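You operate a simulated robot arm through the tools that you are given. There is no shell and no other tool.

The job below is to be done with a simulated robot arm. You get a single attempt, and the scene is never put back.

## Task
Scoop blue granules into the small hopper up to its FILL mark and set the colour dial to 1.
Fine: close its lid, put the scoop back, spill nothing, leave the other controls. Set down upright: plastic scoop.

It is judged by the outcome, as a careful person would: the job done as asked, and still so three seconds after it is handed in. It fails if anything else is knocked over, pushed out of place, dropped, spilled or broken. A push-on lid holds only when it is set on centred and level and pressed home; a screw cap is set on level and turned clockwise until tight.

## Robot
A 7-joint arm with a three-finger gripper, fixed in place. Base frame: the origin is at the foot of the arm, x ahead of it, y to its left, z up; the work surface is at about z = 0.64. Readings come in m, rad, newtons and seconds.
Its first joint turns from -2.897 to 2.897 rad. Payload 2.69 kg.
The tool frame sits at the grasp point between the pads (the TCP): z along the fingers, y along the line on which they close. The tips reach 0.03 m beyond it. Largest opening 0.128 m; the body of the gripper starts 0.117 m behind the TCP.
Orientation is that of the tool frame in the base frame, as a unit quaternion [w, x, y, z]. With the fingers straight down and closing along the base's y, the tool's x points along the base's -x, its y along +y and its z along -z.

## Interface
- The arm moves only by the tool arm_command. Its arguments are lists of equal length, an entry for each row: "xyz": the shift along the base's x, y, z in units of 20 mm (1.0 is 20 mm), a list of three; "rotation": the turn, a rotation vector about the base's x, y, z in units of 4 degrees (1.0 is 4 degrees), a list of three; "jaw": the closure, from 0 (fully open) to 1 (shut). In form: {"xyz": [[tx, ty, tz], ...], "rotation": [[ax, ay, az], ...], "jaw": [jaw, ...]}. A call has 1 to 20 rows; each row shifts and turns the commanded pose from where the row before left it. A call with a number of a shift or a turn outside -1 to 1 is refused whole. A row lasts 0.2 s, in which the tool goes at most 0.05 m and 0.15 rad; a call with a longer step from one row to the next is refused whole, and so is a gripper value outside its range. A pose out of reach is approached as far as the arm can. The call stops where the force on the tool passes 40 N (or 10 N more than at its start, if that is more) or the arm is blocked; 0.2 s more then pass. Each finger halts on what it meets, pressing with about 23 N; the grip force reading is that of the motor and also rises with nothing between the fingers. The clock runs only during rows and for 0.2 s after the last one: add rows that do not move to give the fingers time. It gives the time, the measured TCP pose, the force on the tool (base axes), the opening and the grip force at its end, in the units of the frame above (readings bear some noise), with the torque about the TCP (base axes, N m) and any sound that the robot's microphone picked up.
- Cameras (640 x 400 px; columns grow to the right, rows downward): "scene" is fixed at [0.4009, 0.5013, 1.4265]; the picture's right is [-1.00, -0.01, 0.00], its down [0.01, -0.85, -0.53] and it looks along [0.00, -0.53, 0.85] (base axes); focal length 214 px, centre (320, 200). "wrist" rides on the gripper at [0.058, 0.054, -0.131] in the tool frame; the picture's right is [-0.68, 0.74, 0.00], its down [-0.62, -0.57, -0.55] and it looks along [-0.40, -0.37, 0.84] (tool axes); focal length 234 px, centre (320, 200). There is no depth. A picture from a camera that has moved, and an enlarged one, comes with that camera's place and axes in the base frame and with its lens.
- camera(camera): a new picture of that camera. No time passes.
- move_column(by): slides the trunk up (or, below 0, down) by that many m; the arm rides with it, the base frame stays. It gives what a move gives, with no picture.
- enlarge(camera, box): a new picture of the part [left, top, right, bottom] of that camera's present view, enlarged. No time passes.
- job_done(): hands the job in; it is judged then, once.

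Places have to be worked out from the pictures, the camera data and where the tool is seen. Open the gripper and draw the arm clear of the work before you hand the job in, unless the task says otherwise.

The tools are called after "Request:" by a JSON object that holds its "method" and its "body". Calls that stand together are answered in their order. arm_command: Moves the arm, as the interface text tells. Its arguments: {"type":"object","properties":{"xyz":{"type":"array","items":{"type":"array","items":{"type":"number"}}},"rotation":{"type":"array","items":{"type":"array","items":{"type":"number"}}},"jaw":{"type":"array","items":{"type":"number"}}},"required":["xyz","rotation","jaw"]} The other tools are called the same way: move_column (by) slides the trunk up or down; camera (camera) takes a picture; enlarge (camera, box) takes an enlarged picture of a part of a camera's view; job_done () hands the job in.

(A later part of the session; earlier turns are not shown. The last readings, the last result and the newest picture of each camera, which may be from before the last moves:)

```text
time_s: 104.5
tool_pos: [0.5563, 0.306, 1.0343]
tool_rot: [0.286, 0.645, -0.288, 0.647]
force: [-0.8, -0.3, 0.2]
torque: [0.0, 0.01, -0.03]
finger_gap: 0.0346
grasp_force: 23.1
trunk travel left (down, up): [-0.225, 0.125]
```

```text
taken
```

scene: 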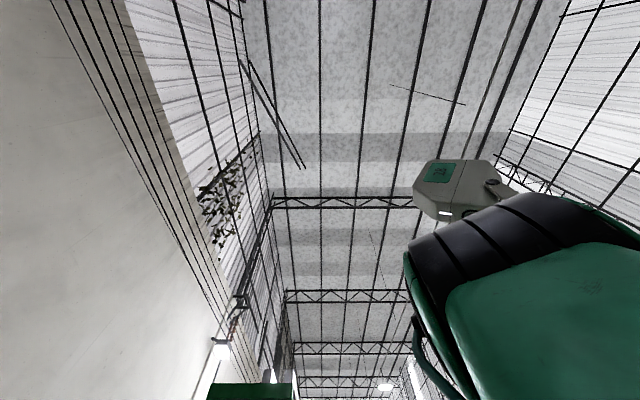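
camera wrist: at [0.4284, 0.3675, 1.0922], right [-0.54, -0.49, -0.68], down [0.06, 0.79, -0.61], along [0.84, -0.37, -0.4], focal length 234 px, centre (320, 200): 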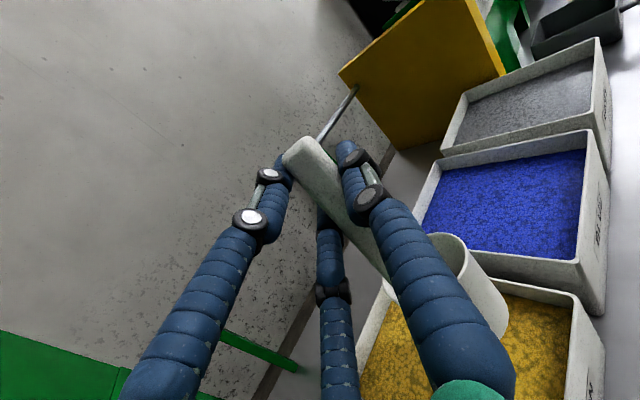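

The scoop is held level and points at about -48°. I complete the swing to -90° and move above the blue tray.

Request:
{"method": "arm_command", "body": {"xyz": [[0.23, -0.48, -0.1], [0.23, -0.48, -0.1], [0.23, -0.48, -0.1], [0.23, -0.48, -0.1], [0.23, -0.48, -0.1], [0.23, -0.48, -0.1], [0.23, -0.48, -0.1], [0.23, -0.48, -0.1], [0.23, -0.48, -0.1], [0.23, -0.48, -0.1], [0.23, -0.48, -0.1]], "rotation": [[0, 0, -1], [0, 0, -1], [0, 0, -1], [0, 0, -1], [0, 0, -1], [0, 0, -1], [0, 0, -1], [0, 0, -1], [0, 0, -1], [0, 0, -1], [0, 0, -0.5]], "jaw": [1, 1, 1, 1, 1, 1, 1, 1, 1, 1, 1]}}

Request:
{"method": "camera", "body": {"camera": "wrist"}}

```text
time_s: 106.9
tool_pos: [0.6058, 0.2004, 1.0136]
tool_rot: [0.5, 0.498, -0.501, 0.502]
force: [0.1, -0.3, -0.5]
torque: [0.03, -0.02, 0.0]
finger_gap: 0.0349
grasp_force: 22.5
trunk travel left (down, up): [-0.225, 0.125]
```

```text
taken
camera wrist: at [0.5519, 0.3323, 1.0712], right [-0.73, 0.0, -0.68], down [0.57, 0.55, -0.61], along [0.37, -0.84, -0.4], focal length 234 px, centre (320, 200)
```

wrist: 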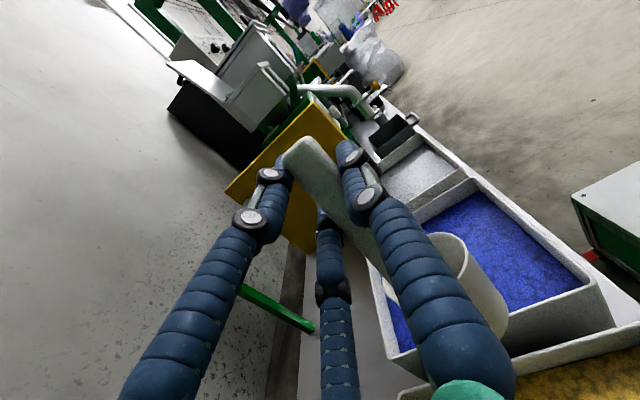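

The tool now points −y with the cup upright above the blue tray. I pitch the scoop 80° (mouth toward −y) in the air while moving to the plunge start above the tray's +y half.

Request:
{"method": "arm_command", "body": {"xyz": [[0, -0.44, -0.2], [0, -0.44, -0.2], [0, -0.44, -0.2], [0, -0.44, -0.2], [0, -0.44, -0.2], [0, -0.44, -0.2], [0, -0.44, -0.2], [0, -0.44, -0.2], [0, -0.44, -0.2], [0, -0.44, -0.2], [0, -0.44, -0.2], [0, -0.44, -0.2], [0, -0.44, -0.2], [0, -0.44, -0.2], [0, -0.44, -0.2], [0, -0.44, -0.2], [0, -0.44, -0.2], [0, -0.44, -0.2], [0, -0.44, -0.2], [0, -0.44, -0.2]], "rotation": [[1, 0, 0], [1, 0, 0], [1, 0, 0], [1, 0, 0], [1, 0, 0], [1, 0, 0], [1, 0, 0], [1, 0, 0], [1, 0, 0], [1, 0, 0], [1, 0, 0], [1, 0, 0], [1, 0, 0], [1, 0, 0], [1, 0, 0], [1, 0, 0], [1, 0, 0], [1, 0, 0], [1, 0, 0], [1, 0, 0]], "jaw": [1, 1, 1, 1, 1, 1, 1, 1, 1, 1, 1, 1, 1, 1, 1, 1, 1, 1, 1, 1]}}

Request:
{"method": "camera", "body": {"camera": "wrist"}}

Request:
{"method": "enlarge", "body": {"camera": "wrist", "box": [240, 40, 620, 290]}}

```text
time_s: 111.1
tool_pos: [0.6074, 0.0253, 0.9303]
tool_rot: [-0.062, -0.703, 0.706, -0.063]
force: [0.5, 0.1, -1.1]
torque: [-0.13, -0.02, 0.04]
finger_gap: 0.0354
grasp_force: 23.0
trunk travel left (down, up): [-0.225, 0.125]
```

```text
taken
camera wrist: at [0.5525, -0.0097, 1.0698], right [-0.73, 0.67, -0.12], down [0.57, 0.7, 0.43], along [0.37, 0.25, -0.89], focal length 234 px, centre (320, 200)
```

wrist: 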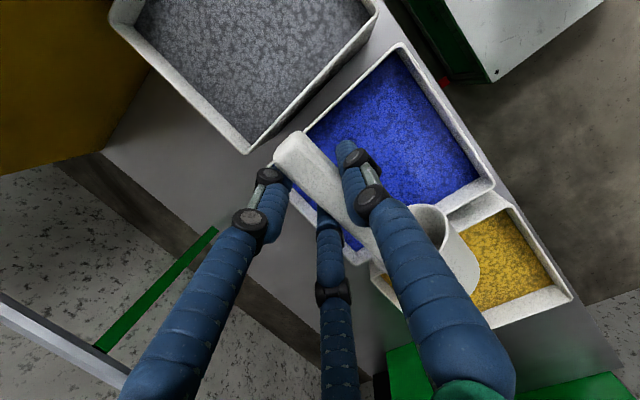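

```text
1.60 times, centred on (430, 165) of wrist
camera zoom: at [0.5525, -0.0097, 1.0698], right [-0.73, 0.67, -0.12], down [0.57, 0.7, 0.43], along [0.37, 0.25, -0.89], focal length 375 px, centre (144, 256)
```

zoom: 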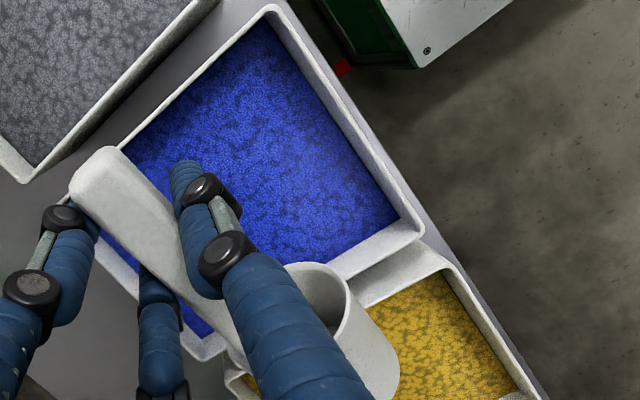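

The blue tray's inside spans about y 0.00–0.185, x 0.50–0.71, and the tilted cup is inside that span. I lower to just touch the surface and look at force and picture.

Request:
{"method": "arm_command", "body": {"xyz": [[0, -0.2, -0.9], [0, 0, -0.9], [0, 0, -0.9], [0, 0, -0.9], [0, 0, -0.9], [0, 0, 0]], "rotation": [[0, 0, 0], [0, 0, 0], [0, 0, 0], [0, 0, 0], [0, 0, 0], [0, 0, 0]], "jaw": [1, 1, 1, 1, 1, 1]}}

Request:
{"method": "camera", "body": {"camera": "wrist"}}

Request:
{"method": "enlarge", "body": {"camera": "wrist", "box": [300, 100, 540, 320]}}

```text
time_s: 112.5
tool_pos: [0.6066, 0.0231, 0.84]
tool_rot: [-0.062, -0.702, 0.707, -0.062]
force: [0.3, 0.3, -0.8]
torque: [-0.12, 0.04, -0.02]
finger_gap: 0.0354
grasp_force: 23.9
trunk travel left (down, up): [-0.225, 0.125]
```

```text
taken
camera wrist: at [0.5522, -0.0111, 0.9794], right [-0.73, 0.67, -0.12], down [0.57, 0.7, 0.43], along [0.37, 0.25, -0.89], focal length 234 px, centre (320, 200)
```

wrist: 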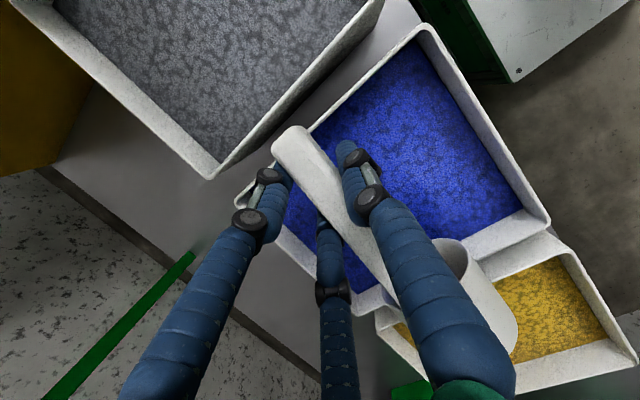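

```text
1.82 times, centred on (420, 210) of wrist
camera zoom: at [0.5522, -0.0111, 0.9794], right [-0.73, 0.67, -0.12], down [0.57, 0.7, 0.43], along [0.37, 0.25, -0.89], focal length 426 px, centre (138, 182)
```

zoom: 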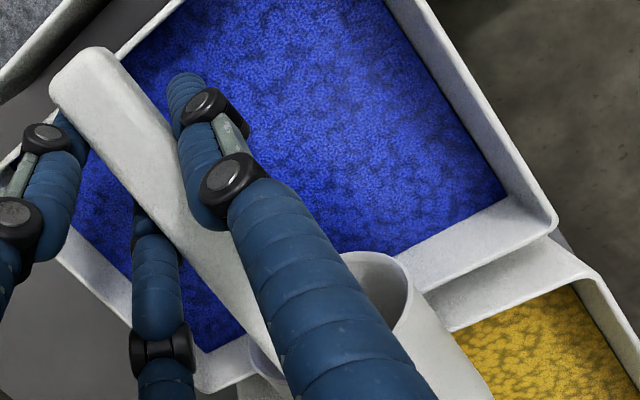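

The cup no longer appears where it was in the hand: the handle end is much closer to the fingers than at the grasp, so the scoop has slid/rotated in the grip. I go back up at once and examine it before going on.

Request:
{"method": "arm_command", "body": {"xyz": [[0, 0, 0.5], [0, 0, 0.5], [0, 0, 0.5], [0, 0, 0.5], [0, 0, 0.5], [0, 0, 0.5], [0, 0, 0.5], [0, 0, 0.5], [0, 0, 0]], "rotation": [[0, 0, 0], [0, 0, 0], [0, 0, 0], [0, 0, 0], [0, 0, 0], [0, 0, 0], [0, 0, 0], [0, 0, 0], [0, 0, 0]], "jaw": [1, 1, 1, 1, 1, 1, 1, 1, 1]}}

Request:
{"method": "camera", "body": {"camera": "wrist"}}

Request:
{"method": "enlarge", "body": {"camera": "wrist", "box": [240, 100, 520, 330]}}

```text
time_s: 114.5
tool_pos: [0.6044, 0.0201, 0.9201]
tool_rot: [-0.063, -0.703, 0.706, -0.063]
force: [0.7, 0.4, -1.5]
torque: [-0.15, -0.02, 0.01]
finger_gap: 0.0348
grasp_force: 22.8
trunk travel left (down, up): [-0.225, 0.125]
```

```text
taken
camera wrist: at [0.5515, -0.0128, 1.0592], right [-0.73, 0.67, -0.12], down [0.57, 0.7, 0.43], along [0.37, 0.25, -0.89], focal length 234 px, centre (320, 200)
```

wrist: 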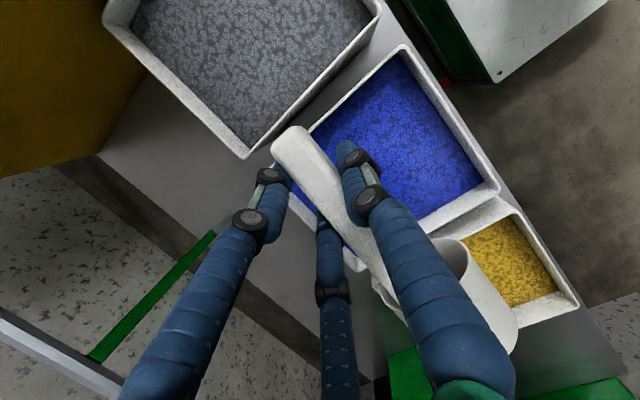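

```text
1.74 times, centred on (380, 215) of wrist
camera zoom: at [0.5515, -0.0128, 1.0592], right [-0.73, 0.67, -0.12], down [0.57, 0.7, 0.43], along [0.37, 0.25, -0.89], focal length 407 px, centre (216, 174)
```

zoom: 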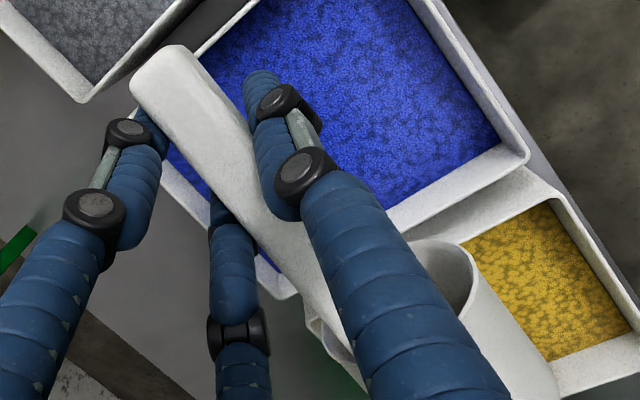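

The fingers pinch the handle's sides, and the scoop has pivoted about 24° and slid about 27 mm about that pinch axis, so this grasp is too weak for scooping. I will set the scoop back down at its place and regrasp it from above, closing across front and back of the handle so that the load does not twist about the pads. First I bring it back upright above the trays.

Request:
{"method": "arm_command", "body": {"xyz": [[0, 0.3, 0.5], [0, 0.4, 0.4], [0, 0.44, 0.3], [0, 0.44, 0.3], [0, 0.44, 0.3], [0, 0.44, 0.3], [0, 0.44, 0.2], [0, 0.44, 0.2], [0, 0.44, 0.2], [0, 0.44, 0.2], [0, 0.44, 0.2], [0, 0.44, 0.2], [0, 0.44, 0.2], [0, 0.44, 0.2], [0, 0.44, 0.2], [0, 0.44, 0.2], [0, 0.44, 0.2], [0, 0.44, 0.2], [0, 0.44, 0.2], [0, 0.44, 0.2]], "rotation": [[-1, 0, 0], [-1, 0, 0], [-1, 0, 0], [-1, 0, 0], [-1, 0, 0], [-1, 0, 0], [-1, 0, 0], [-1, 0, 0], [-1, 0, 0], [-1, 0, 0], [-1, 0, 0], [-1, 0, 0], [-1, 0, 0], [-1, 0, 0], [-1, 0, 0], [-1, 0, 0], [-1, 0, 0], [-1, 0, 0], [-1, 0, 0], [-1, 0, 0]], "jaw": [1, 1, 1, 1, 1, 1, 1, 1, 1, 1, 1, 1, 1, 1, 1, 1, 1, 1, 1, 1]}}

Request:
{"method": "camera", "body": {"camera": "wrist"}}

Request:
{"method": "enlarge", "body": {"camera": "wrist", "box": [240, 100, 560, 340]}}

```text
time_s: 118.7
tool_pos: [0.6053, 0.1953, 1.0194]
tool_rot: [0.499, 0.498, -0.501, 0.502]
force: [-0.4, -0.4, -1.1]
torque: [-0.01, -0.03, 0.01]
finger_gap: 0.0347
grasp_force: 22.5
trunk travel left (down, up): [-0.225, 0.125]
```

```text
taken
camera wrist: at [0.5515, 0.326, 1.0769], right [-0.73, 0.0, -0.68], down [0.57, 0.55, -0.61], along [0.37, -0.84, -0.4], focal length 234 px, centre (320, 200)
```

wrist: 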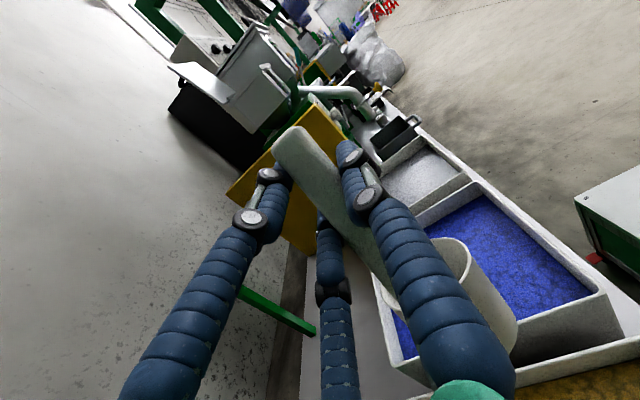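

```text
1.67 times, centred on (400, 220) of wrist
camera zoom: at [0.5515, 0.326, 1.0769], right [-0.73, 0.0, -0.68], down [0.57, 0.55, -0.61], along [0.37, -0.84, -0.4], focal length 390 px, centre (187, 167)
```

zoom: 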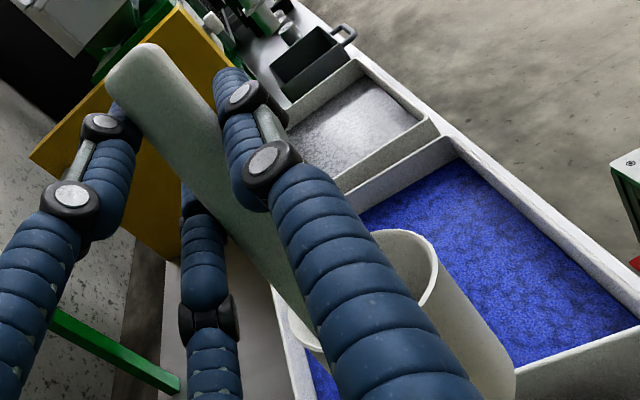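

It measures the same: pitched about 24° in the grip and nearer the fingertips. I carry it back gently to its place, swinging the pointing direction back to +x.

Request:
{"method": "arm_command", "body": {"xyz": [[0, 0, 0.5], [-0.1, 0.4, 0.5], [-0.25, 0.7, 0.3], [-0.25, 0.7, 0], [-0.25, 0.7, 0], [-0.25, 0.7, 0], [-0.25, 0.7, 0], [-0.25, 0.7, 0], [-0.25, 0.7, 0], [-0.25, 0.7, 0], [-0.25, 0.7, 0], [-0.25, 0.7, 0], [-0.25, 0.7, 0], [-0.25, 0.7, 0], [-0.25, 0.7, 0], [-0.25, 0.7, 0], [-0.25, 0.7, 0], [-0.25, 0.7, 0], [-0.25, 0.7, 0], [-0.25, 0.7, 0]], "rotation": [[0, 0, 0.5], [0, 0, 1], [0, 0, 1], [0, 0, 1], [0, 0, 1], [0, 0, 1], [0, 0, 1], [0, 0, 1], [0, 0, 1], [0, 0, 1], [0, 0, 1], [0, 0, 1], [0, 0, 1], [0, 0, 1], [0, 0, 1], [0, 0, 1], [0, 0, 1], [0, 0, 1], [0, 0, 1], [0, 0, 1]], "jaw": [1, 1, 1, 1, 1, 1, 1, 1, 1, 1, 1, 1, 1, 1, 1, 1, 1, 1, 1, 1]}}

Request:
{"method": "camera", "body": {"camera": "wrist"}}

```text
time_s: 122.9
tool_pos: [0.5152, 0.4562, 1.0446]
tool_rot: [0.072, 0.703, -0.075, 0.704]
force: [-0.8, -0.9, -0.1]
torque: [-0.03, -0.01, -0.02]
finger_gap: 0.0348
grasp_force: 23.4
trunk travel left (down, up): [-0.225, 0.125]
```

```text
taken
camera wrist: at [0.3749, 0.4299, 1.1027], right [-0.15, -0.72, -0.68], down [-0.42, 0.67, -0.61], along [0.9, 0.19, -0.4], focal length 234 px, centre (320, 200)
```

wrist: 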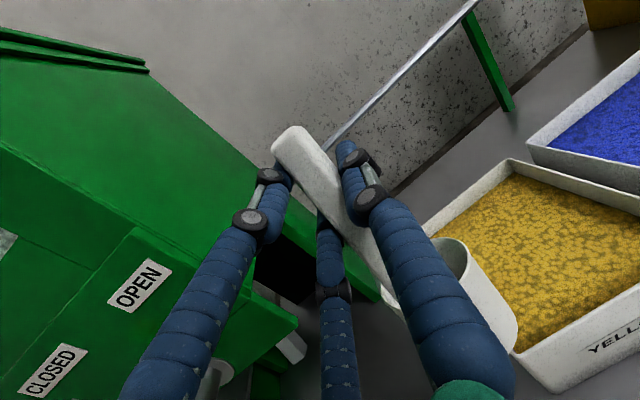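

I finish the swing, centre on the old spot and pitch the tool back 24° so that the cup base is level, lowering to about 6 cm above the table.

Request:
{"method": "arm_command", "body": {"xyz": [[-0.2, 0.85, 0], [-0.2, 0.9, 0], [-0.2, 0.9, 0], [-0.2, 0.9, 0], [0, 0, -0.5], [0, 0, -0.5], [0, 0, -0.7], [0, 0, -0.7], [0, 0, -0.7], [0, 0, -0.7], [0, 0, -0.7], [0, 0, -0.7], [0, 0, -0.7], [0, 0, 0]], "rotation": [[0, 0, 1], [0, 0, 1], [0, 0, 1], [0, 0, 0], [0, -1, 0], [0, -1, 0], [0, -1, 0], [0, -1, 0], [0, -1, 0], [0, -1, 0], [0, 0, 0], [0, 0, 0], [0, 0, 0], [0, 0, 0]], "jaw": [1, 1, 1, 1, 1, 1, 1, 1, 1, 1, 1, 1, 1, 1]}}

Request:
{"method": "camera", "body": {"camera": "wrist"}}

Request:
{"method": "enlarge", "body": {"camera": "wrist", "box": [260, 100, 540, 320]}}

```text
time_s: 125.9
tool_pos: [0.4977, 0.5253, 0.9279]
tool_rot: [-0.003, 0.544, -0.001, 0.839]
force: [1.2, 1.4, -0.9]
torque: [0.01, 0.07, -0.02]
finger_gap: 0.0348
grasp_force: 23.0
trunk travel left (down, up): [-0.225, 0.125]
```

```text
taken
camera wrist: at [0.354, 0.4723, 0.9272], right [0.28, -0.73, -0.62], down [-0.25, 0.57, -0.78], along [0.93, 0.37, -0.03], focal length 234 px, centre (320, 200)
```

wrist: 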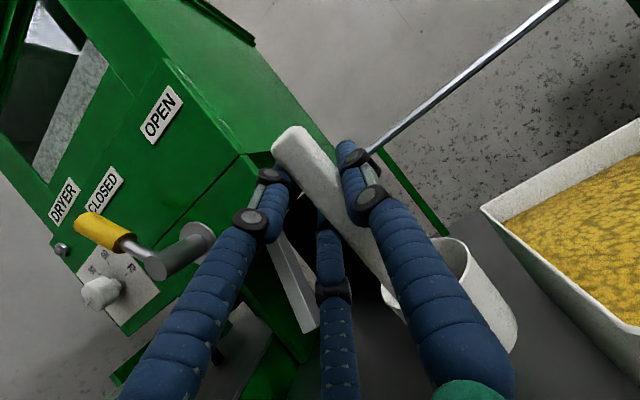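

```text
1.82 times, centred on (400, 210) of wrist
camera zoom: at [0.354, 0.4723, 0.9272], right [0.28, -0.73, -0.62], down [-0.25, 0.57, -0.78], along [0.93, 0.37, -0.03], focal length 426 px, centre (174, 182)
```

zoom: 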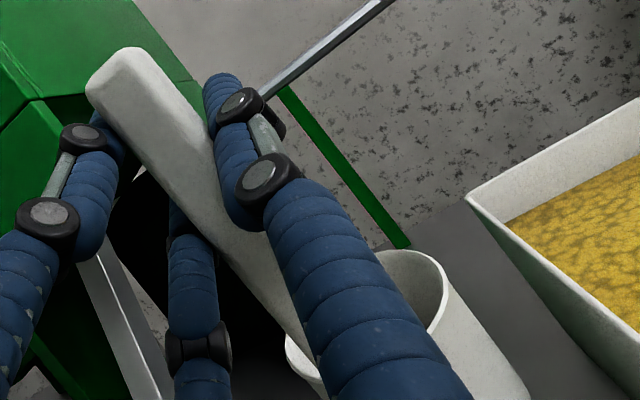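

The handle now looks close to vertical in the picture. I lower toward the table, slowing near the expected contact at TCP z≈0.838.

Request:
{"method": "arm_command", "body": {"xyz": [[0, 0, -0.6], [0, 0, -0.8], [0, 0, -0.8], [0, 0, -0.6], [0, 0, -0.3], [0, 0, -0.2], [0, 0, 0]], "rotation": [[0, 0, 0], [0, 0, 0], [0, 0, 0], [0, 0, 0], [0, 0, 0], [0, 0, 0], [0, 0, 0]], "jaw": [1, 1, 1, 1, 1, 1, 1]}}

Request:
{"method": "camera", "body": {"camera": "wrist"}}

Request:
{"method": "enlarge", "body": {"camera": "wrist", "box": [340, 180, 560, 380]}}

```text
time_s: 127.5
tool_pos: [0.4997, 0.5279, 0.862]
tool_rot: [-0.003, 0.544, -0.001, 0.839]
force: [0.7, 0.3, -0.3]
torque: [-0.01, 0.05, -0.01]
finger_gap: 0.0349
grasp_force: 23.0
trunk travel left (down, up): [-0.225, 0.125]
```

```text
taken
camera wrist: at [0.3559, 0.4728, 0.861], right [0.28, -0.73, -0.62], down [-0.25, 0.57, -0.78], along [0.93, 0.37, -0.03], focal length 234 px, centre (320, 200)
```

wrist: 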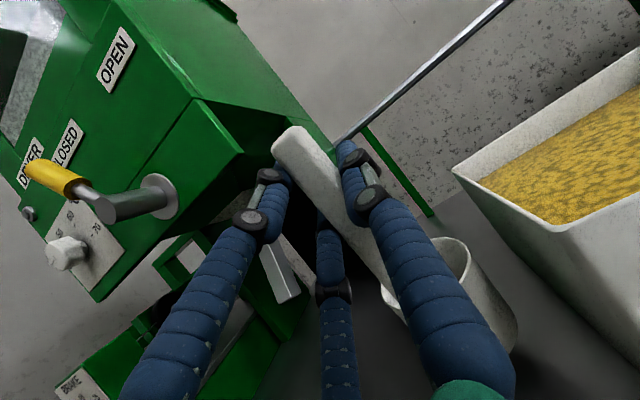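

```text
2.00 times, centred on (450, 280) of wrist
camera zoom: at [0.3559, 0.4728, 0.861], right [0.28, -0.73, -0.62], down [-0.25, 0.57, -0.78], along [0.93, 0.37, -0.03], focal length 468 px, centre (60, 40)
```

zoom: 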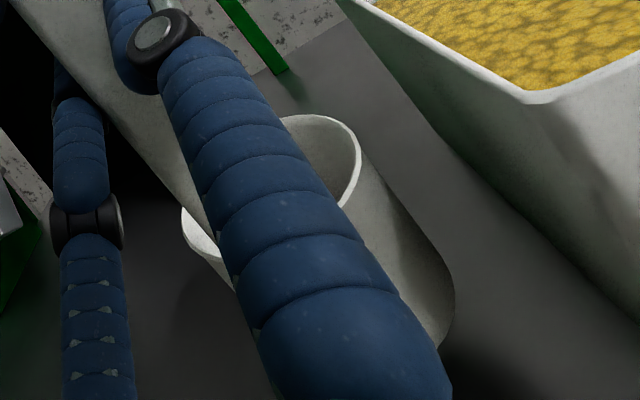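

The cup is nearly level, a couple of centimetres above the table. I go down in 4 mm steps, reading the force.

Request:
{"method": "arm_command", "body": {"xyz": [[0, 0, -0.2], [0, 0, -0.2], [0, 0, -0.2], [0, 0, 0]], "rotation": [[0, 0, 0], [0, 0, 0], [0, 0, 0], [0, 0, 0]], "jaw": [1, 1, 1, 1]}}

Request:
{"method": "arm_command", "body": {"xyz": [[0, 0, -0.2], [0, 0, -0.2], [0, 0, 0]], "rotation": [[0, 0, 0], [0, 0, 0], [0, 0, 0]], "jaw": [1, 1, 1]}}

```text
time_s: 128.5
tool_pos: [0.4981, 0.5253, 0.8501]
tool_rot: [-0.001, 0.544, -0.002, 0.839]
force: [0.2, -0.2, -0.7]
torque: [0.01, 0.03, 0.04]
finger_gap: 0.0346
grasp_force: 23.1
trunk travel left (down, up): [-0.225, 0.125]
```

```text
time_s: 129.3
tool_pos: [0.4992, 0.5257, 0.8423]
tool_rot: [-0.002, 0.544, -0.001, 0.839]
force: [0.1, 0.0, -1.6]
torque: [-0.01, 0.04, 0.0]
finger_gap: 0.0348
grasp_force: 22.6
trunk travel left (down, up): [-0.225, 0.125]
```

Request:
{"method": "arm_command", "body": {"xyz": [[0, 0, -0.2], [0, 0, -0.2], [0, 0, 0]], "rotation": [[0, 0, 0], [0, 0, 0], [0, 0, 0]], "jaw": [1, 1, 1]}}

Request:
{"method": "enlarge", "body": {"camera": "wrist", "box": [340, 180, 560, 380]}}

```text
time_s: 130.1
tool_pos: [0.4983, 0.5263, 0.8328]
tool_rot: [-0.002, 0.544, -0.001, 0.839]
force: [-0.2, -0.1, -1.9]
torque: [0.0, 0.0, 0.0]
finger_gap: 0.0346
grasp_force: 23.1
trunk travel left (down, up): [-0.225, 0.125]
```

```text
2.00 times, centred on (450, 280) of wrist
camera zoom: at [0.3545, 0.472, 0.8331], right [0.28, -0.73, -0.62], down [-0.25, 0.57, -0.78], along [0.93, 0.37, -0.03], focal length 468 px, centre (60, 40)
```

zoom: 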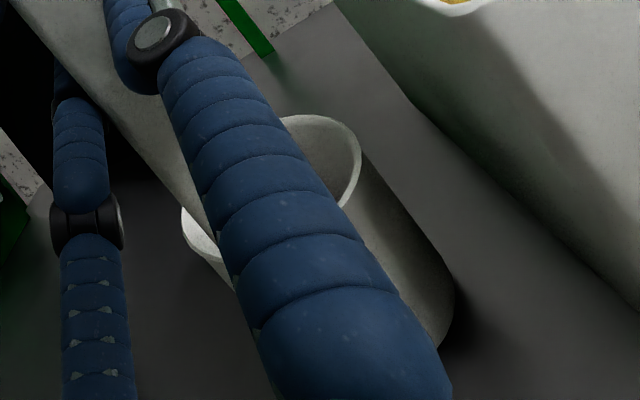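

Still no clear contact, though the shadow is almost at the cup's base. I continue in small steps.

Request:
{"method": "arm_command", "body": {"xyz": [[0, 0, -0.2], [0, 0, -0.2], [0, 0, 0]], "rotation": [[0, 0, 0], [0, 0, 0], [0, 0, 0]], "jaw": [1, 1, 1]}}

Request:
{"method": "enlarge", "body": {"camera": "wrist", "box": [340, 180, 560, 380]}}

```text
time_s: 130.9
tool_pos: [0.497, 0.5271, 0.827]
tool_rot: [-0.003, 0.543, -0.002, 0.839]
force: [-2.1, -0.9, 22.8]
torque: [-0.34, -0.39, -0.09]
finger_gap: 0.0351
grasp_force: 22.6
trunk travel left (down, up): [-0.225, 0.125]
```

```text
2.00 times, centred on (450, 280) of wrist
camera zoom: at [0.3543, 0.4727, 0.8262], right [0.28, -0.73, -0.62], down [-0.25, 0.57, -0.78], along [0.93, 0.37, -0.02], focal length 468 px, centre (60, 40)
```

zoom: 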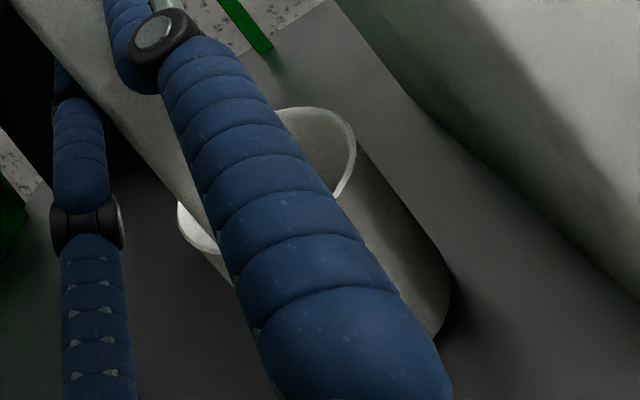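

Contact: 23 N upward. I ease up 3.5 mm to take off the load and then open the jaw slowly.

Request:
{"method": "arm_command", "body": {"xyz": [[0, 0, 0.17], [0, 0, 0]], "rotation": [[0, 0, 0], [0, 0, 0]], "jaw": [1, 1]}}

```text
time_s: 131.5
tool_pos: [0.4964, 0.5261, 0.8288]
tool_rot: [-0.002, 0.544, -0.001, 0.839]
force: [-0.3, -0.2, -1.8]
torque: [0.02, 0.06, 0.01]
finger_gap: 0.0349
grasp_force: 22.8
trunk travel left (down, up): [-0.225, 0.125]
```

The load is off and the cup is within about a millimetre of the table. I open the jaw gradually.

Request:
{"method": "arm_command", "body": {"xyz": [[0, 0, -0.04], [0, 0, 0], [0, 0, 0], [0, 0, 0], [0, 0, 0]], "rotation": [[0, 0, 0], [0, 0, 0], [0, 0, 0], [0, 0, 0], [0, 0, 0]], "jaw": [1, 0.72, 0.68, 0.6, 0.45]}}

Request:
{"method": "camera", "body": {"camera": "wrist"}}

Request:
{"method": "enlarge", "body": {"camera": "wrist", "box": [260, 100, 540, 320]}}

```text
time_s: 132.7
tool_pos: [0.4963, 0.5251, 0.828]
tool_rot: [-0.002, 0.544, -0.001, 0.839]
force: [-0.5, -0.1, 0.3]
torque: [-0.01, 0.01, -0.02]
finger_gap: 0.0707
grasp_force: 0.0
trunk travel left (down, up): [-0.225, 0.125]
```

```text
taken
camera wrist: at [0.3537, 0.4718, 0.8272], right [0.28, -0.73, -0.62], down [-0.25, 0.57, -0.78], along [0.93, 0.37, -0.03], focal length 234 px, centre (320, 200)
```

wrist: 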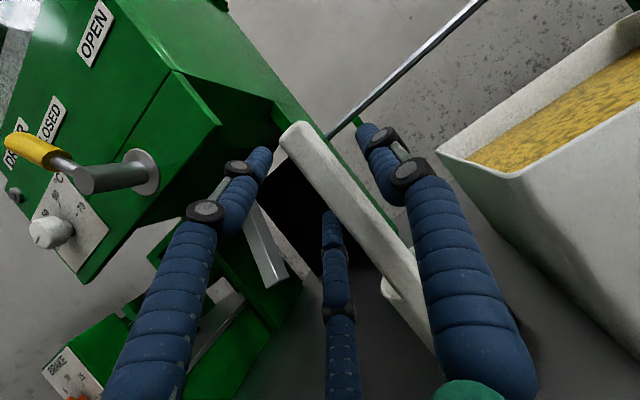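

```text
1.82 times, centred on (400, 210) of wrist
camera zoom: at [0.3537, 0.4718, 0.8272], right [0.28, -0.73, -0.62], down [-0.25, 0.57, -0.78], along [0.93, 0.37, -0.03], focal length 426 px, centre (174, 182)
```

zoom: 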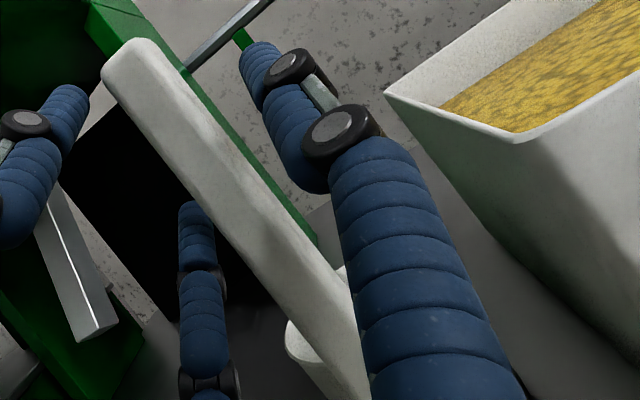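

The scoop stands upright by itself again. I back the hand off along −x and up, then will turn to a top-down grasp.

Request:
{"method": "arm_command", "body": {"xyz": [[-0.5, 0, 0], [-0.8, 0, 0], [-1, 0, 0], [-1, 0, 0.2], [-1, 0, 0.3], [-1, 0, 0.5], [-0.5, 0, 1], [0, 0, 1], [0, 0, 1], [0, 0, 1], [0, 0, 1], [0, 0, 1], [0, 0, 1], [0, 0, 1]], "rotation": [[0, 0, 0], [0, 0, 0], [0, 0, 0], [0, 0, 0], [0, 0, 0], [0, 0, 0], [0, 1, 0], [0, 1, 0], [0, 1, 0], [0, 1, 0], [0, 1, 0], [0, 1, 0], [0, 1, 0], [0, 1, 0]], "jaw": [0.4, 0.4, 0.4, 0.4, 0.4, 0.4, 0.4, 0.4, 0.4, 0.4, 0.4, 0.4, 0.4, 0.4]}}

Request:
{"method": "camera", "body": {"camera": "wrist"}}

```text
time_s: 135.7
tool_pos: [0.3817, 0.5273, 1.0085]
tool_rot: [0.0, 0.754, -0.002, 0.656]
force: [0.1, -0.1, -1.5]
torque: [0.0, -0.05, -0.04]
finger_gap: 0.0767
grasp_force: 0.1
trunk travel left (down, up): [-0.225, 0.125]
```

```text
taken
camera wrist: at [0.2602, 0.4734, 1.0843], right [-0.09, -0.73, -0.67], down [-0.63, 0.57, -0.53], along [0.77, 0.37, -0.52], focal length 234 px, centre (320, 200)
```

wrist: 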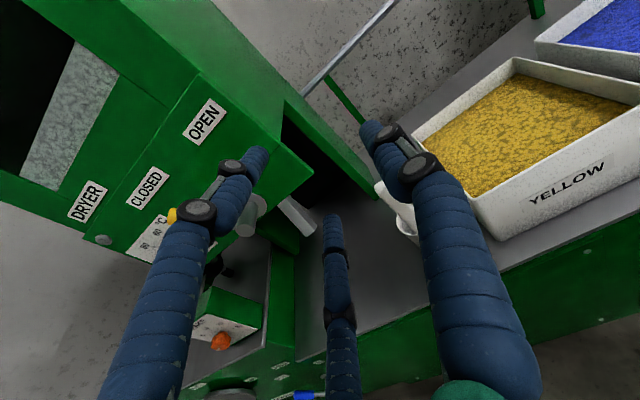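

The scoop stands near its old place. I bring the tool to point down again at a safe height.

Request:
{"method": "arm_command", "body": {"xyz": [[0, -0.2, 0.4], [0, -0.2, 0.4], [0, -0.2, 0.4], [0, -0.2, 0.4], [0, -0.2, 0.4], [0, -0.2, 0], [0, -0.2, 0], [0, -0.2, 0], [0, -0.2, 0], [0, -0.2, 0], [0, 0, 0], [0, 0, 0], [0, 0, 0], [0, 0, 0], [0, 0, 0], [0, 0, 0], [0, 0, 0], [0, 0, 0], [0, 0, 0], [0, 0, 0]], "rotation": [[0, 1, 0], [0, 1, 0], [0, 1, 0], [0, 1, 0], [0, 1, 0], [0, 1, 0], [0, 1, 0], [0, 1, 0], [0, 1, 0], [0, 1, 0], [0, 1, 0], [0, 1, 0], [0, 1, 0], [0, 1, 0], [0, 1, 0], [0, 1, 0], [0, 1, 0], [0, 1, 0], [0, 1, 0], [0, 1, 0]], "jaw": [0.4, 0.4, 0.4, 0.4, 0.4, 0.4, 0.4, 0.4, 0.4, 0.4, 0.4, 0.4, 0.4, 0.4, 0.4, 0.4, 0.4, 0.4, 0.4, 0.4]}}

Request:
{"method": "arm_command", "body": {"xyz": [[0, 0, 0], [0, 0, 0], [0, 0, 0], [0, 0, 0], [0, 0, 0], [0, 0, 0], [0, 0, 0], [0, 0, 0], [0, 0, 0], [0, 0, 0], [0, 0, 0], [0, 0, 0], [0, 0, 0], [0, 0, 0], [0, 0, 0], [0, 0, 0], [0, 0, 0], [0, 0, 0], [0, 0, 0], [0, 0, 0]], "rotation": [[0, 0.5, 0], [0, 0, -1], [0, 0, -1], [0, 0, -1], [0, 0, -1], [0, 0, -1], [0, 0, -1], [0, 0, -1], [0, 0, -1], [0, 0, -1], [0, 0, -1], [0, 0, -1], [0, 0, -1], [0, 0, -1], [0, 0, -1], [0, 0, -1], [0, 0, -1], [0, 0, -1], [0, 0, -1], [0, 0, -1]], "jaw": [0.4, 0.4, 0.4, 0.4, 0.4, 0.4, 0.4, 0.4, 0.4, 0.4, 0.4, 0.4, 0.4, 0.4, 0.4, 0.4, 0.4, 0.4, 0.4, 0.4]}}

Request:
{"method": "camera", "body": {"camera": "wrist"}}

```text
time_s: 139.9
tool_pos: [0.3809, 0.4861, 1.0478]
tool_rot: [0.0, 1.0, -0.003, 0.018]
force: [-0.5, 0.4, 0.1]
torque: [-0.02, 0.0, -0.03]
finger_gap: 0.0769
grasp_force: 0.2
trunk travel left (down, up): [-0.225, 0.125]
```

```text
time_s: 144.1
tool_pos: [0.3827, 0.4875, 1.0485]
tool_rot: [0.0, 0.786, -0.618, 0.001]
force: [-0.2, -0.1, 0.3]
torque: [0.03, 0.02, 0.03]
finger_gap: 0.0768
grasp_force: 0.1
trunk travel left (down, up): [-0.225, 0.125]
```

```text
taken
camera wrist: at [0.3445, 0.4175, 1.1788], right [-0.88, 0.48, 0.0], down [0.4, 0.73, 0.55], along [0.27, 0.48, -0.84], focal length 234 px, centre (320, 200)
```

wrist: 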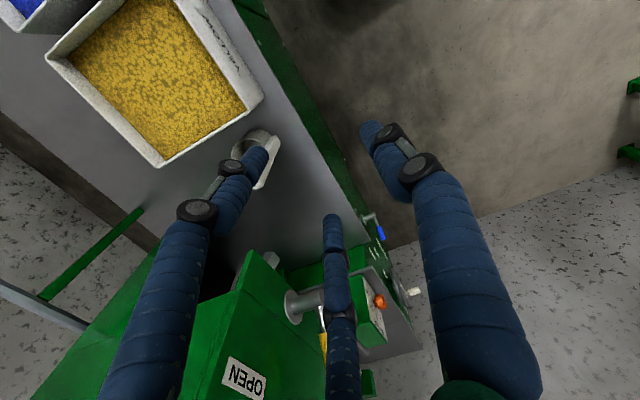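

Yaw is 104°; I finish the turn to +90° and shift so that the scoop is not hidden by a finger.

Request:
{"method": "arm_command", "body": {"xyz": [[0, 0, 0], [0, 0, 0], [0, 0, 0], [0.5, 0.5, 0], [0.5, 0.5, 0], [0.5, 0.5, 0]], "rotation": [[0, 0, -1], [0, 0, -1], [0, 0, -1], [0, 0, -0.43], [0, 0, 0], [0, 0, 0]], "jaw": [0.4, 0.4, 0.4, 0.4, 0.4, 0.4]}}

Request:
{"method": "camera", "body": {"camera": "wrist"}}

Request:
{"method": "enlarge", "body": {"camera": "wrist", "box": [180, 60, 420, 220]}}

```text
time_s: 145.5
tool_pos: [0.4119, 0.5159, 1.0478]
tool_rot: [0.0, 0.708, -0.706, 0.001]
force: [-1.1, -0.4, 0.5]
torque: [-0.04, 0.0, -0.03]
finger_gap: 0.077
grasp_force: 0.0
trunk travel left (down, up): [-0.225, 0.125]
```

```text
taken
camera wrist: at [0.3587, 0.459, 1.1781], right [-0.74, 0.68, 0.0], down [0.57, 0.62, 0.55], along [0.37, 0.4, -0.84], focal length 234 px, centre (320, 200)
```

wrist: 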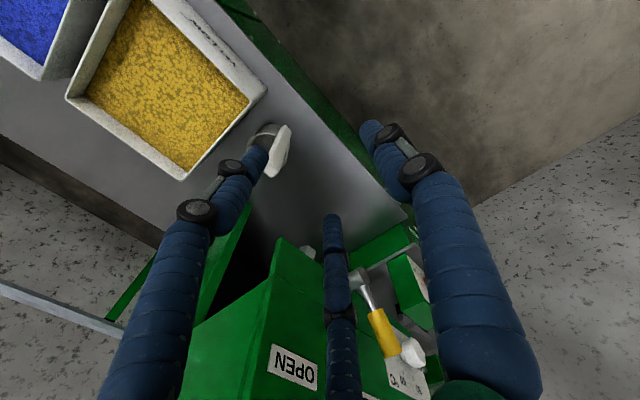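

```text
2.50 times, centred on (300, 140) of wrist
camera zoom: at [0.3587, 0.459, 1.1781], right [-0.74, 0.68, 0.0], down [0.57, 0.62, 0.55], along [0.37, 0.4, -0.84], focal length 585 px, centre (370, 350)
```

zoom: 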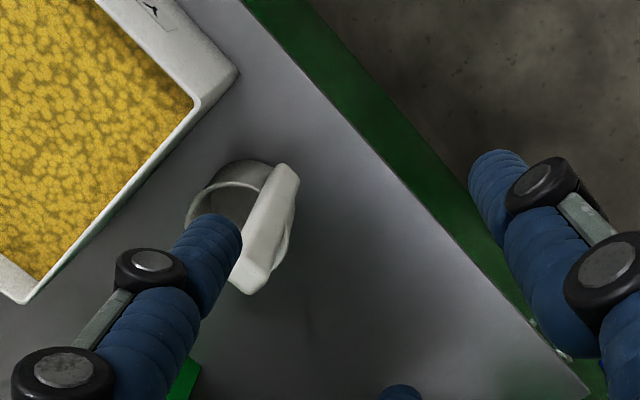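

The scoop's handle is now at about (0.513, 0.522). I move above it and check before descending.

Request:
{"method": "arm_command", "body": {"xyz": [[0.84, 0.05, -0.3], [0.84, 0.05, -0.3], [0.84, 0.05, -0.3], [0.84, 0.05, -0.3], [0.84, 0.05, -0.3], [0.84, 0.05, -0.3], [0, 0, 0]], "rotation": [[0, 0, 0], [0, 0, 0], [0, 0, 0], [0, 0, 0], [0, 0, 0], [0, 0, 0], [0, 0, 0]], "jaw": [0.4, 0.4, 0.4, 0.4, 0.4, 0.4, 0.4]}}

Request:
{"method": "camera", "body": {"camera": "wrist"}}

Request:
{"method": "enlarge", "body": {"camera": "wrist", "box": [240, 80, 420, 210]}}

```text
time_s: 147.1
tool_pos: [0.5159, 0.5199, 1.011]
tool_rot: [0.001, 0.708, -0.706, 0.001]
force: [-0.6, 0.7, -0.4]
torque: [-0.01, 0.03, 0.0]
finger_gap: 0.077
grasp_force: 0.0
trunk travel left (down, up): [-0.225, 0.125]
```

```text
taken
camera wrist: at [0.462, 0.4624, 1.1416], right [-0.74, 0.68, 0.0], down [0.57, 0.62, 0.55], along [0.37, 0.4, -0.84], focal length 234 px, centre (320, 200)
```

wrist: 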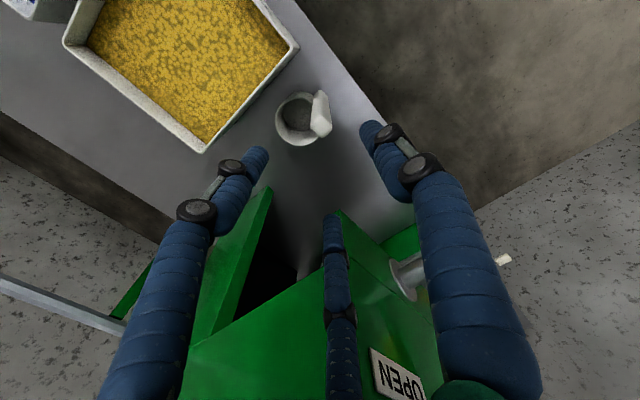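

```text
3.08 times, centred on (330, 145) of wrist
camera zoom: at [0.462, 0.4624, 1.1416], right [-0.74, 0.68, 0.0], down [0.57, 0.62, 0.55], along [0.37, 0.4, -0.84], focal length 720 px, centre (289, 369)
```

zoom: 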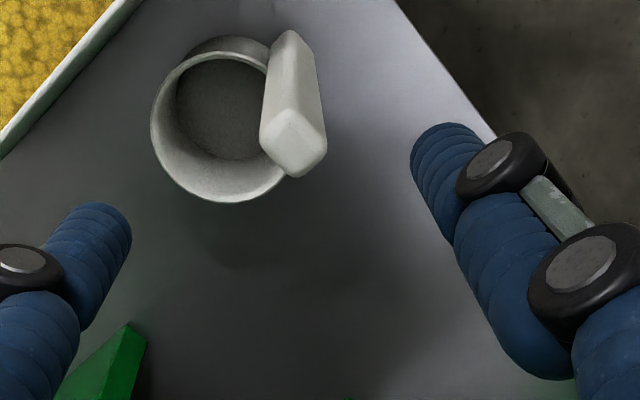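

The handle top is centred at (0.512, 0.519), right under the open fingers. I descend to grip it at z≈0.825, fingers in front of and behind the handle.

Request:
{"method": "arm_command", "body": {"xyz": [[-0.15, -0.03, -1], [0, 0, -1], [0, 0, -1], [0, 0, -1], [0, 0, -1], [0, 0, -1], [0, 0, -1], [0, 0, -1], [0, 0, -0.8], [0, 0, -0.5], [0, 0, 0]], "rotation": [[0, 0, 0], [0, 0, 0], [0, 0, 0], [0, 0, 0], [0, 0, 0], [0, 0, 0], [0, 0, 0], [0, 0, 0], [0, 0, 0], [0, 0, 0], [0, 0, 0]], "jaw": [0.4, 0.4, 0.4, 0.4, 0.4, 0.4, 0.4, 0.4, 0.4, 0.4, 0.4]}}

Request:
{"method": "camera", "body": {"camera": "wrist"}}

Request:
{"method": "enlarge", "body": {"camera": "wrist", "box": [230, 80, 430, 240]}}

```text
time_s: 149.5
tool_pos: [0.5099, 0.5197, 0.8249]
tool_rot: [0.001, 0.707, -0.707, 0.0]
force: [-0.3, -0.2, -0.5]
torque: [-0.01, 0.0, 0.03]
finger_gap: 0.0767
grasp_force: 0.0
trunk travel left (down, up): [-0.225, 0.125]
```

```text
taken
camera wrist: at [0.4566, 0.4613, 0.9568], right [-0.74, 0.68, 0.0], down [0.57, 0.62, 0.55], along [0.37, 0.4, -0.84], focal length 234 px, centre (320, 200)
```

wrist: 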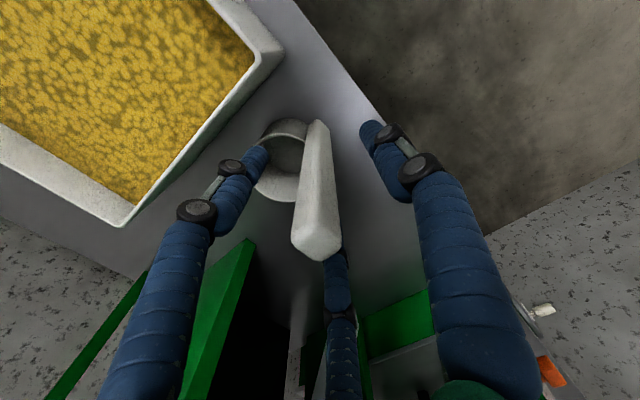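

```text
2.50 times, centred on (330, 160) of wrist
camera zoom: at [0.4566, 0.4613, 0.9568], right [-0.74, 0.68, 0.0], down [0.57, 0.62, 0.55], along [0.37, 0.4, -0.84], focal length 585 px, centre (295, 300)
```

zoom: 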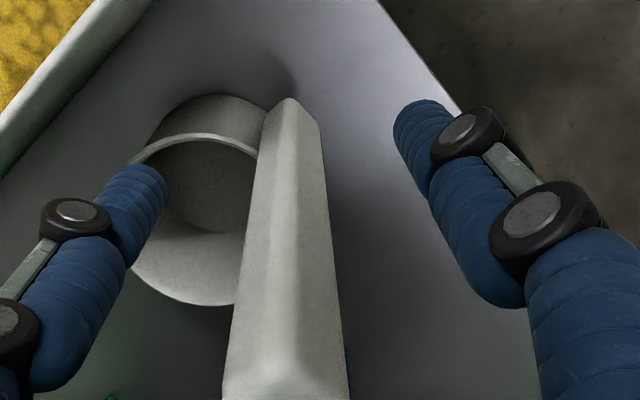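

The handle is centred at the TCP, with the front finger on one side and the others behind it. I close.

Request:
{"method": "arm_command", "body": {"xyz": [[0, 0, 0], [0, 0, 0], [0, 0, 0], [0, 0, 0], [0, 0, 0]], "rotation": [[0, 0, 0], [0, 0, 0], [0, 0, 0], [0, 0, 0], [0, 0, 0]], "jaw": [0.6, 0.75, 0.9, 1, 1]}}

Request:
{"method": "camera", "body": {"camera": "wrist"}}

Request:
{"method": "enlarge", "body": {"camera": "wrist", "box": [230, 80, 430, 240]}}

```text
time_s: 150.7
tool_pos: [0.5114, 0.5188, 0.8254]
tool_rot: [0.0, -0.707, 0.707, 0.0]
force: [-0.4, 0.4, -1.0]
torque: [0.0, 0.04, 0.01]
finger_gap: 0.0285
grasp_force: 22.9
trunk travel left (down, up): [-0.225, 0.125]
```

```text
taken
camera wrist: at [0.4565, 0.4612, 0.957], right [-0.74, 0.68, 0.0], down [0.57, 0.62, 0.55], along [0.37, 0.4, -0.84], focal length 234 px, centre (320, 200)
```

wrist: 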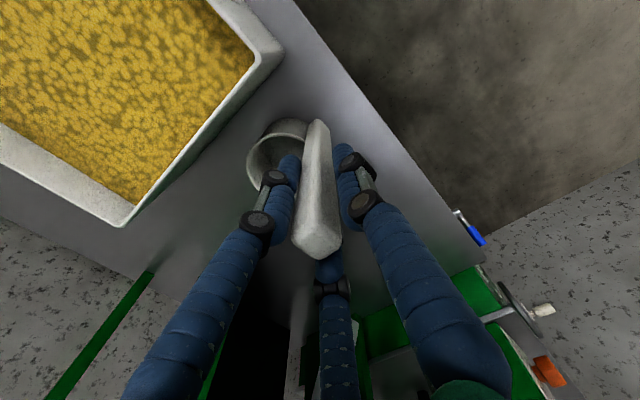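

```text
2.50 times, centred on (330, 160) of wrist
camera zoom: at [0.4565, 0.4612, 0.957], right [-0.74, 0.68, 0.0], down [0.57, 0.62, 0.55], along [0.37, 0.4, -0.84], focal length 585 px, centre (295, 300)
```

zoom: 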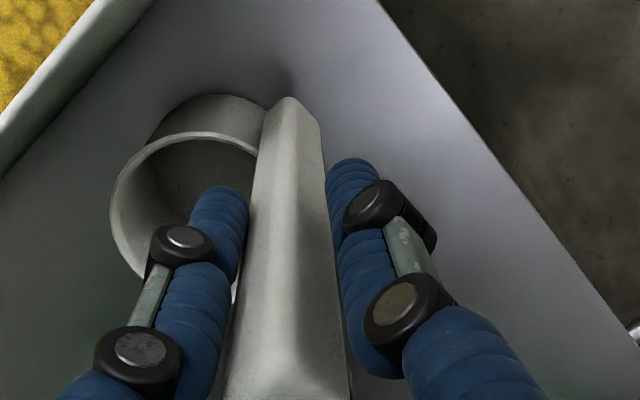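

Gripped at 28.5 mm, 23 N. I lift slowly and compare the scoop's place in the hand before and after.

Request:
{"method": "arm_command", "body": {"xyz": [[0, 0, 0.2], [0, 0, 0.4], [0, 0, 0.5], [0, 0, 0.6], [0, 0, 0.7], [0, 0, 0.7], [0, 0, 0.7], [0, 0, 0.7], [0, 0, 0.7], [0, 0, 0.7], [0, 0, 0.7], [0, 0, 0.7], [0, 0, 0.7], [0, 0, 0.5], [0, 0, 0]], "rotation": [[0, 0, 0], [0, 0, 0], [0, 0, 0], [0, 0, 0], [0, 0, 0], [0, 0, 0], [0, 0, 0], [0, 0, 0], [0, 0, 0], [0, 0, 0], [0, 0, 0], [0, 0, 0], [0, 0, 0], [0, 0, 0], [0, 0, 0]], "jaw": [1, 1, 1, 1, 1, 1, 1, 1, 1, 1, 1, 1, 1, 1, 1]}}

Request:
{"method": "camera", "body": {"camera": "wrist"}}

Request:
{"method": "enlarge", "body": {"camera": "wrist", "box": [230, 80, 430, 240]}}

```text
time_s: 153.9
tool_pos: [0.5108, 0.5208, 0.9956]
tool_rot: [0.001, 0.707, -0.707, 0.001]
force: [0.0, -0.3, -0.6]
torque: [0.01, 0.04, 0.02]
finger_gap: 0.0284
grasp_force: 23.5
trunk travel left (down, up): [-0.225, 0.125]
```

```text
taken
camera wrist: at [0.4564, 0.463, 1.1265], right [-0.74, 0.68, 0.0], down [0.57, 0.62, 0.55], along [0.37, 0.4, -0.84], focal length 234 px, centre (320, 200)
```

wrist: 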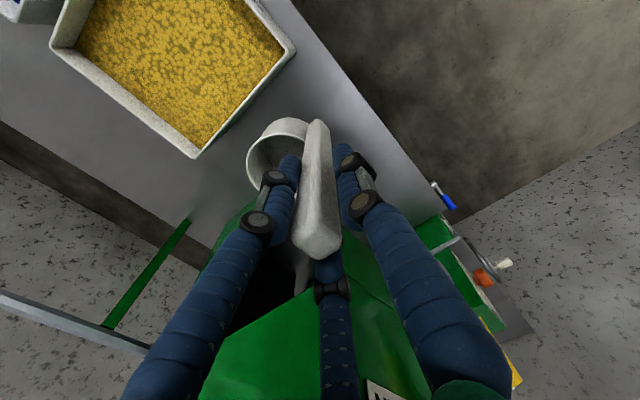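

```text
2.50 times, centred on (330, 160) of wrist
camera zoom: at [0.4564, 0.463, 1.1265], right [-0.74, 0.68, 0.0], down [0.57, 0.62, 0.55], along [0.37, 0.4, -0.84], focal length 585 px, centre (295, 300)
```

zoom: 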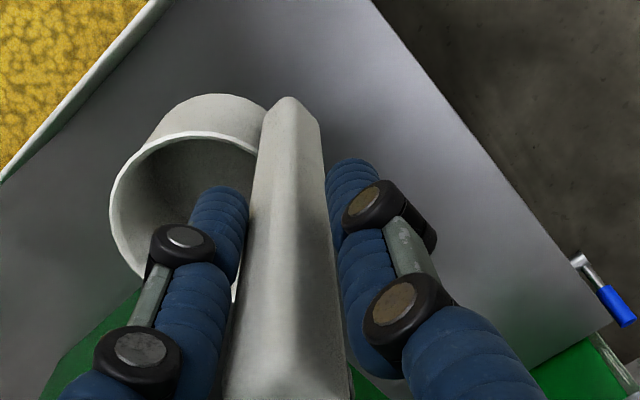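

No slip at all with this grasp. Now I carry the scoop to the blue tray, turning it 180° about the vertical so that the handle ends on the far side and the hand will lean toward the robot when scooping.

Request:
{"method": "arm_command", "body": {"xyz": [[0, -0.2, 0.3], [0, -0.4, 0.3], [0, -0.5, 0.3], [0, -0.5, 0.3], [0, -0.5, 0.3], [0, -0.5, 0.3], [0, -0.5, 0.3], [0, -0.5, 0.3], [0, -0.5, 0.3], [0, -0.5, 0], [0, -0.5, 0], [0, -0.5, 0], [0, -0.5, 0], [0, -0.5, 0], [0, -0.5, 0], [0, -0.5, 0], [0, -0.5, 0], [0, -0.5, 0], [0, -0.5, 0], [0, -0.5, 0]], "rotation": [[0, 0, -0.5], [0, 0, -1], [0, 0, -1], [0, 0, -1], [0, 0, -1], [0, 0, -1], [0, 0, -1], [0, 0, -1], [0, 0, -1], [0, 0, -1], [0, 0, -1], [0, 0, -1], [0, 0, -1], [0, 0, -1], [0, 0, -1], [0, 0, -1], [0, 0, -1], [0, 0, -1], [0, 0, -1], [0, 0, -1]], "jaw": [1, 1, 1, 1, 1, 1, 1, 1, 1, 1, 1, 1, 1, 1, 1, 1, 1, 1, 1, 1]}}

Request:
{"method": "camera", "body": {"camera": "wrist"}}

```text
time_s: 158.1
tool_pos: [0.5087, 0.3306, 1.0491]
tool_rot: [-0.001, -0.104, 0.995, 0.0]
force: [-0.3, 0.4, -0.4]
torque: [0.01, 0.0, 0.01]
finger_gap: 0.0286
grasp_force: 23.1
trunk travel left (down, up): [-0.225, 0.125]
```

```text
taken
camera wrist: at [0.4411, 0.3717, 1.1802], right [0.51, 0.86, 0.0], down [0.72, -0.43, 0.55], along [0.47, -0.28, -0.84], focal length 234 px, centre (320, 200)
```

wrist: 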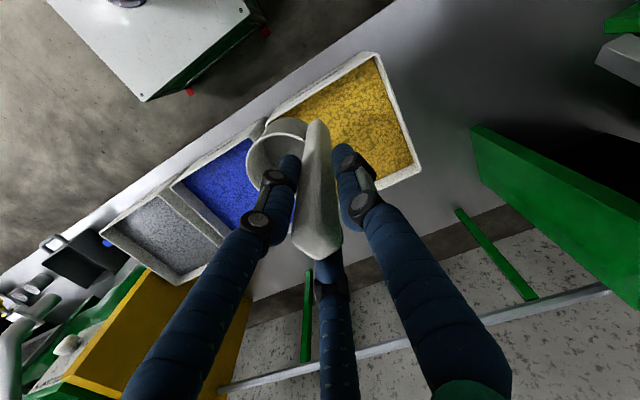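

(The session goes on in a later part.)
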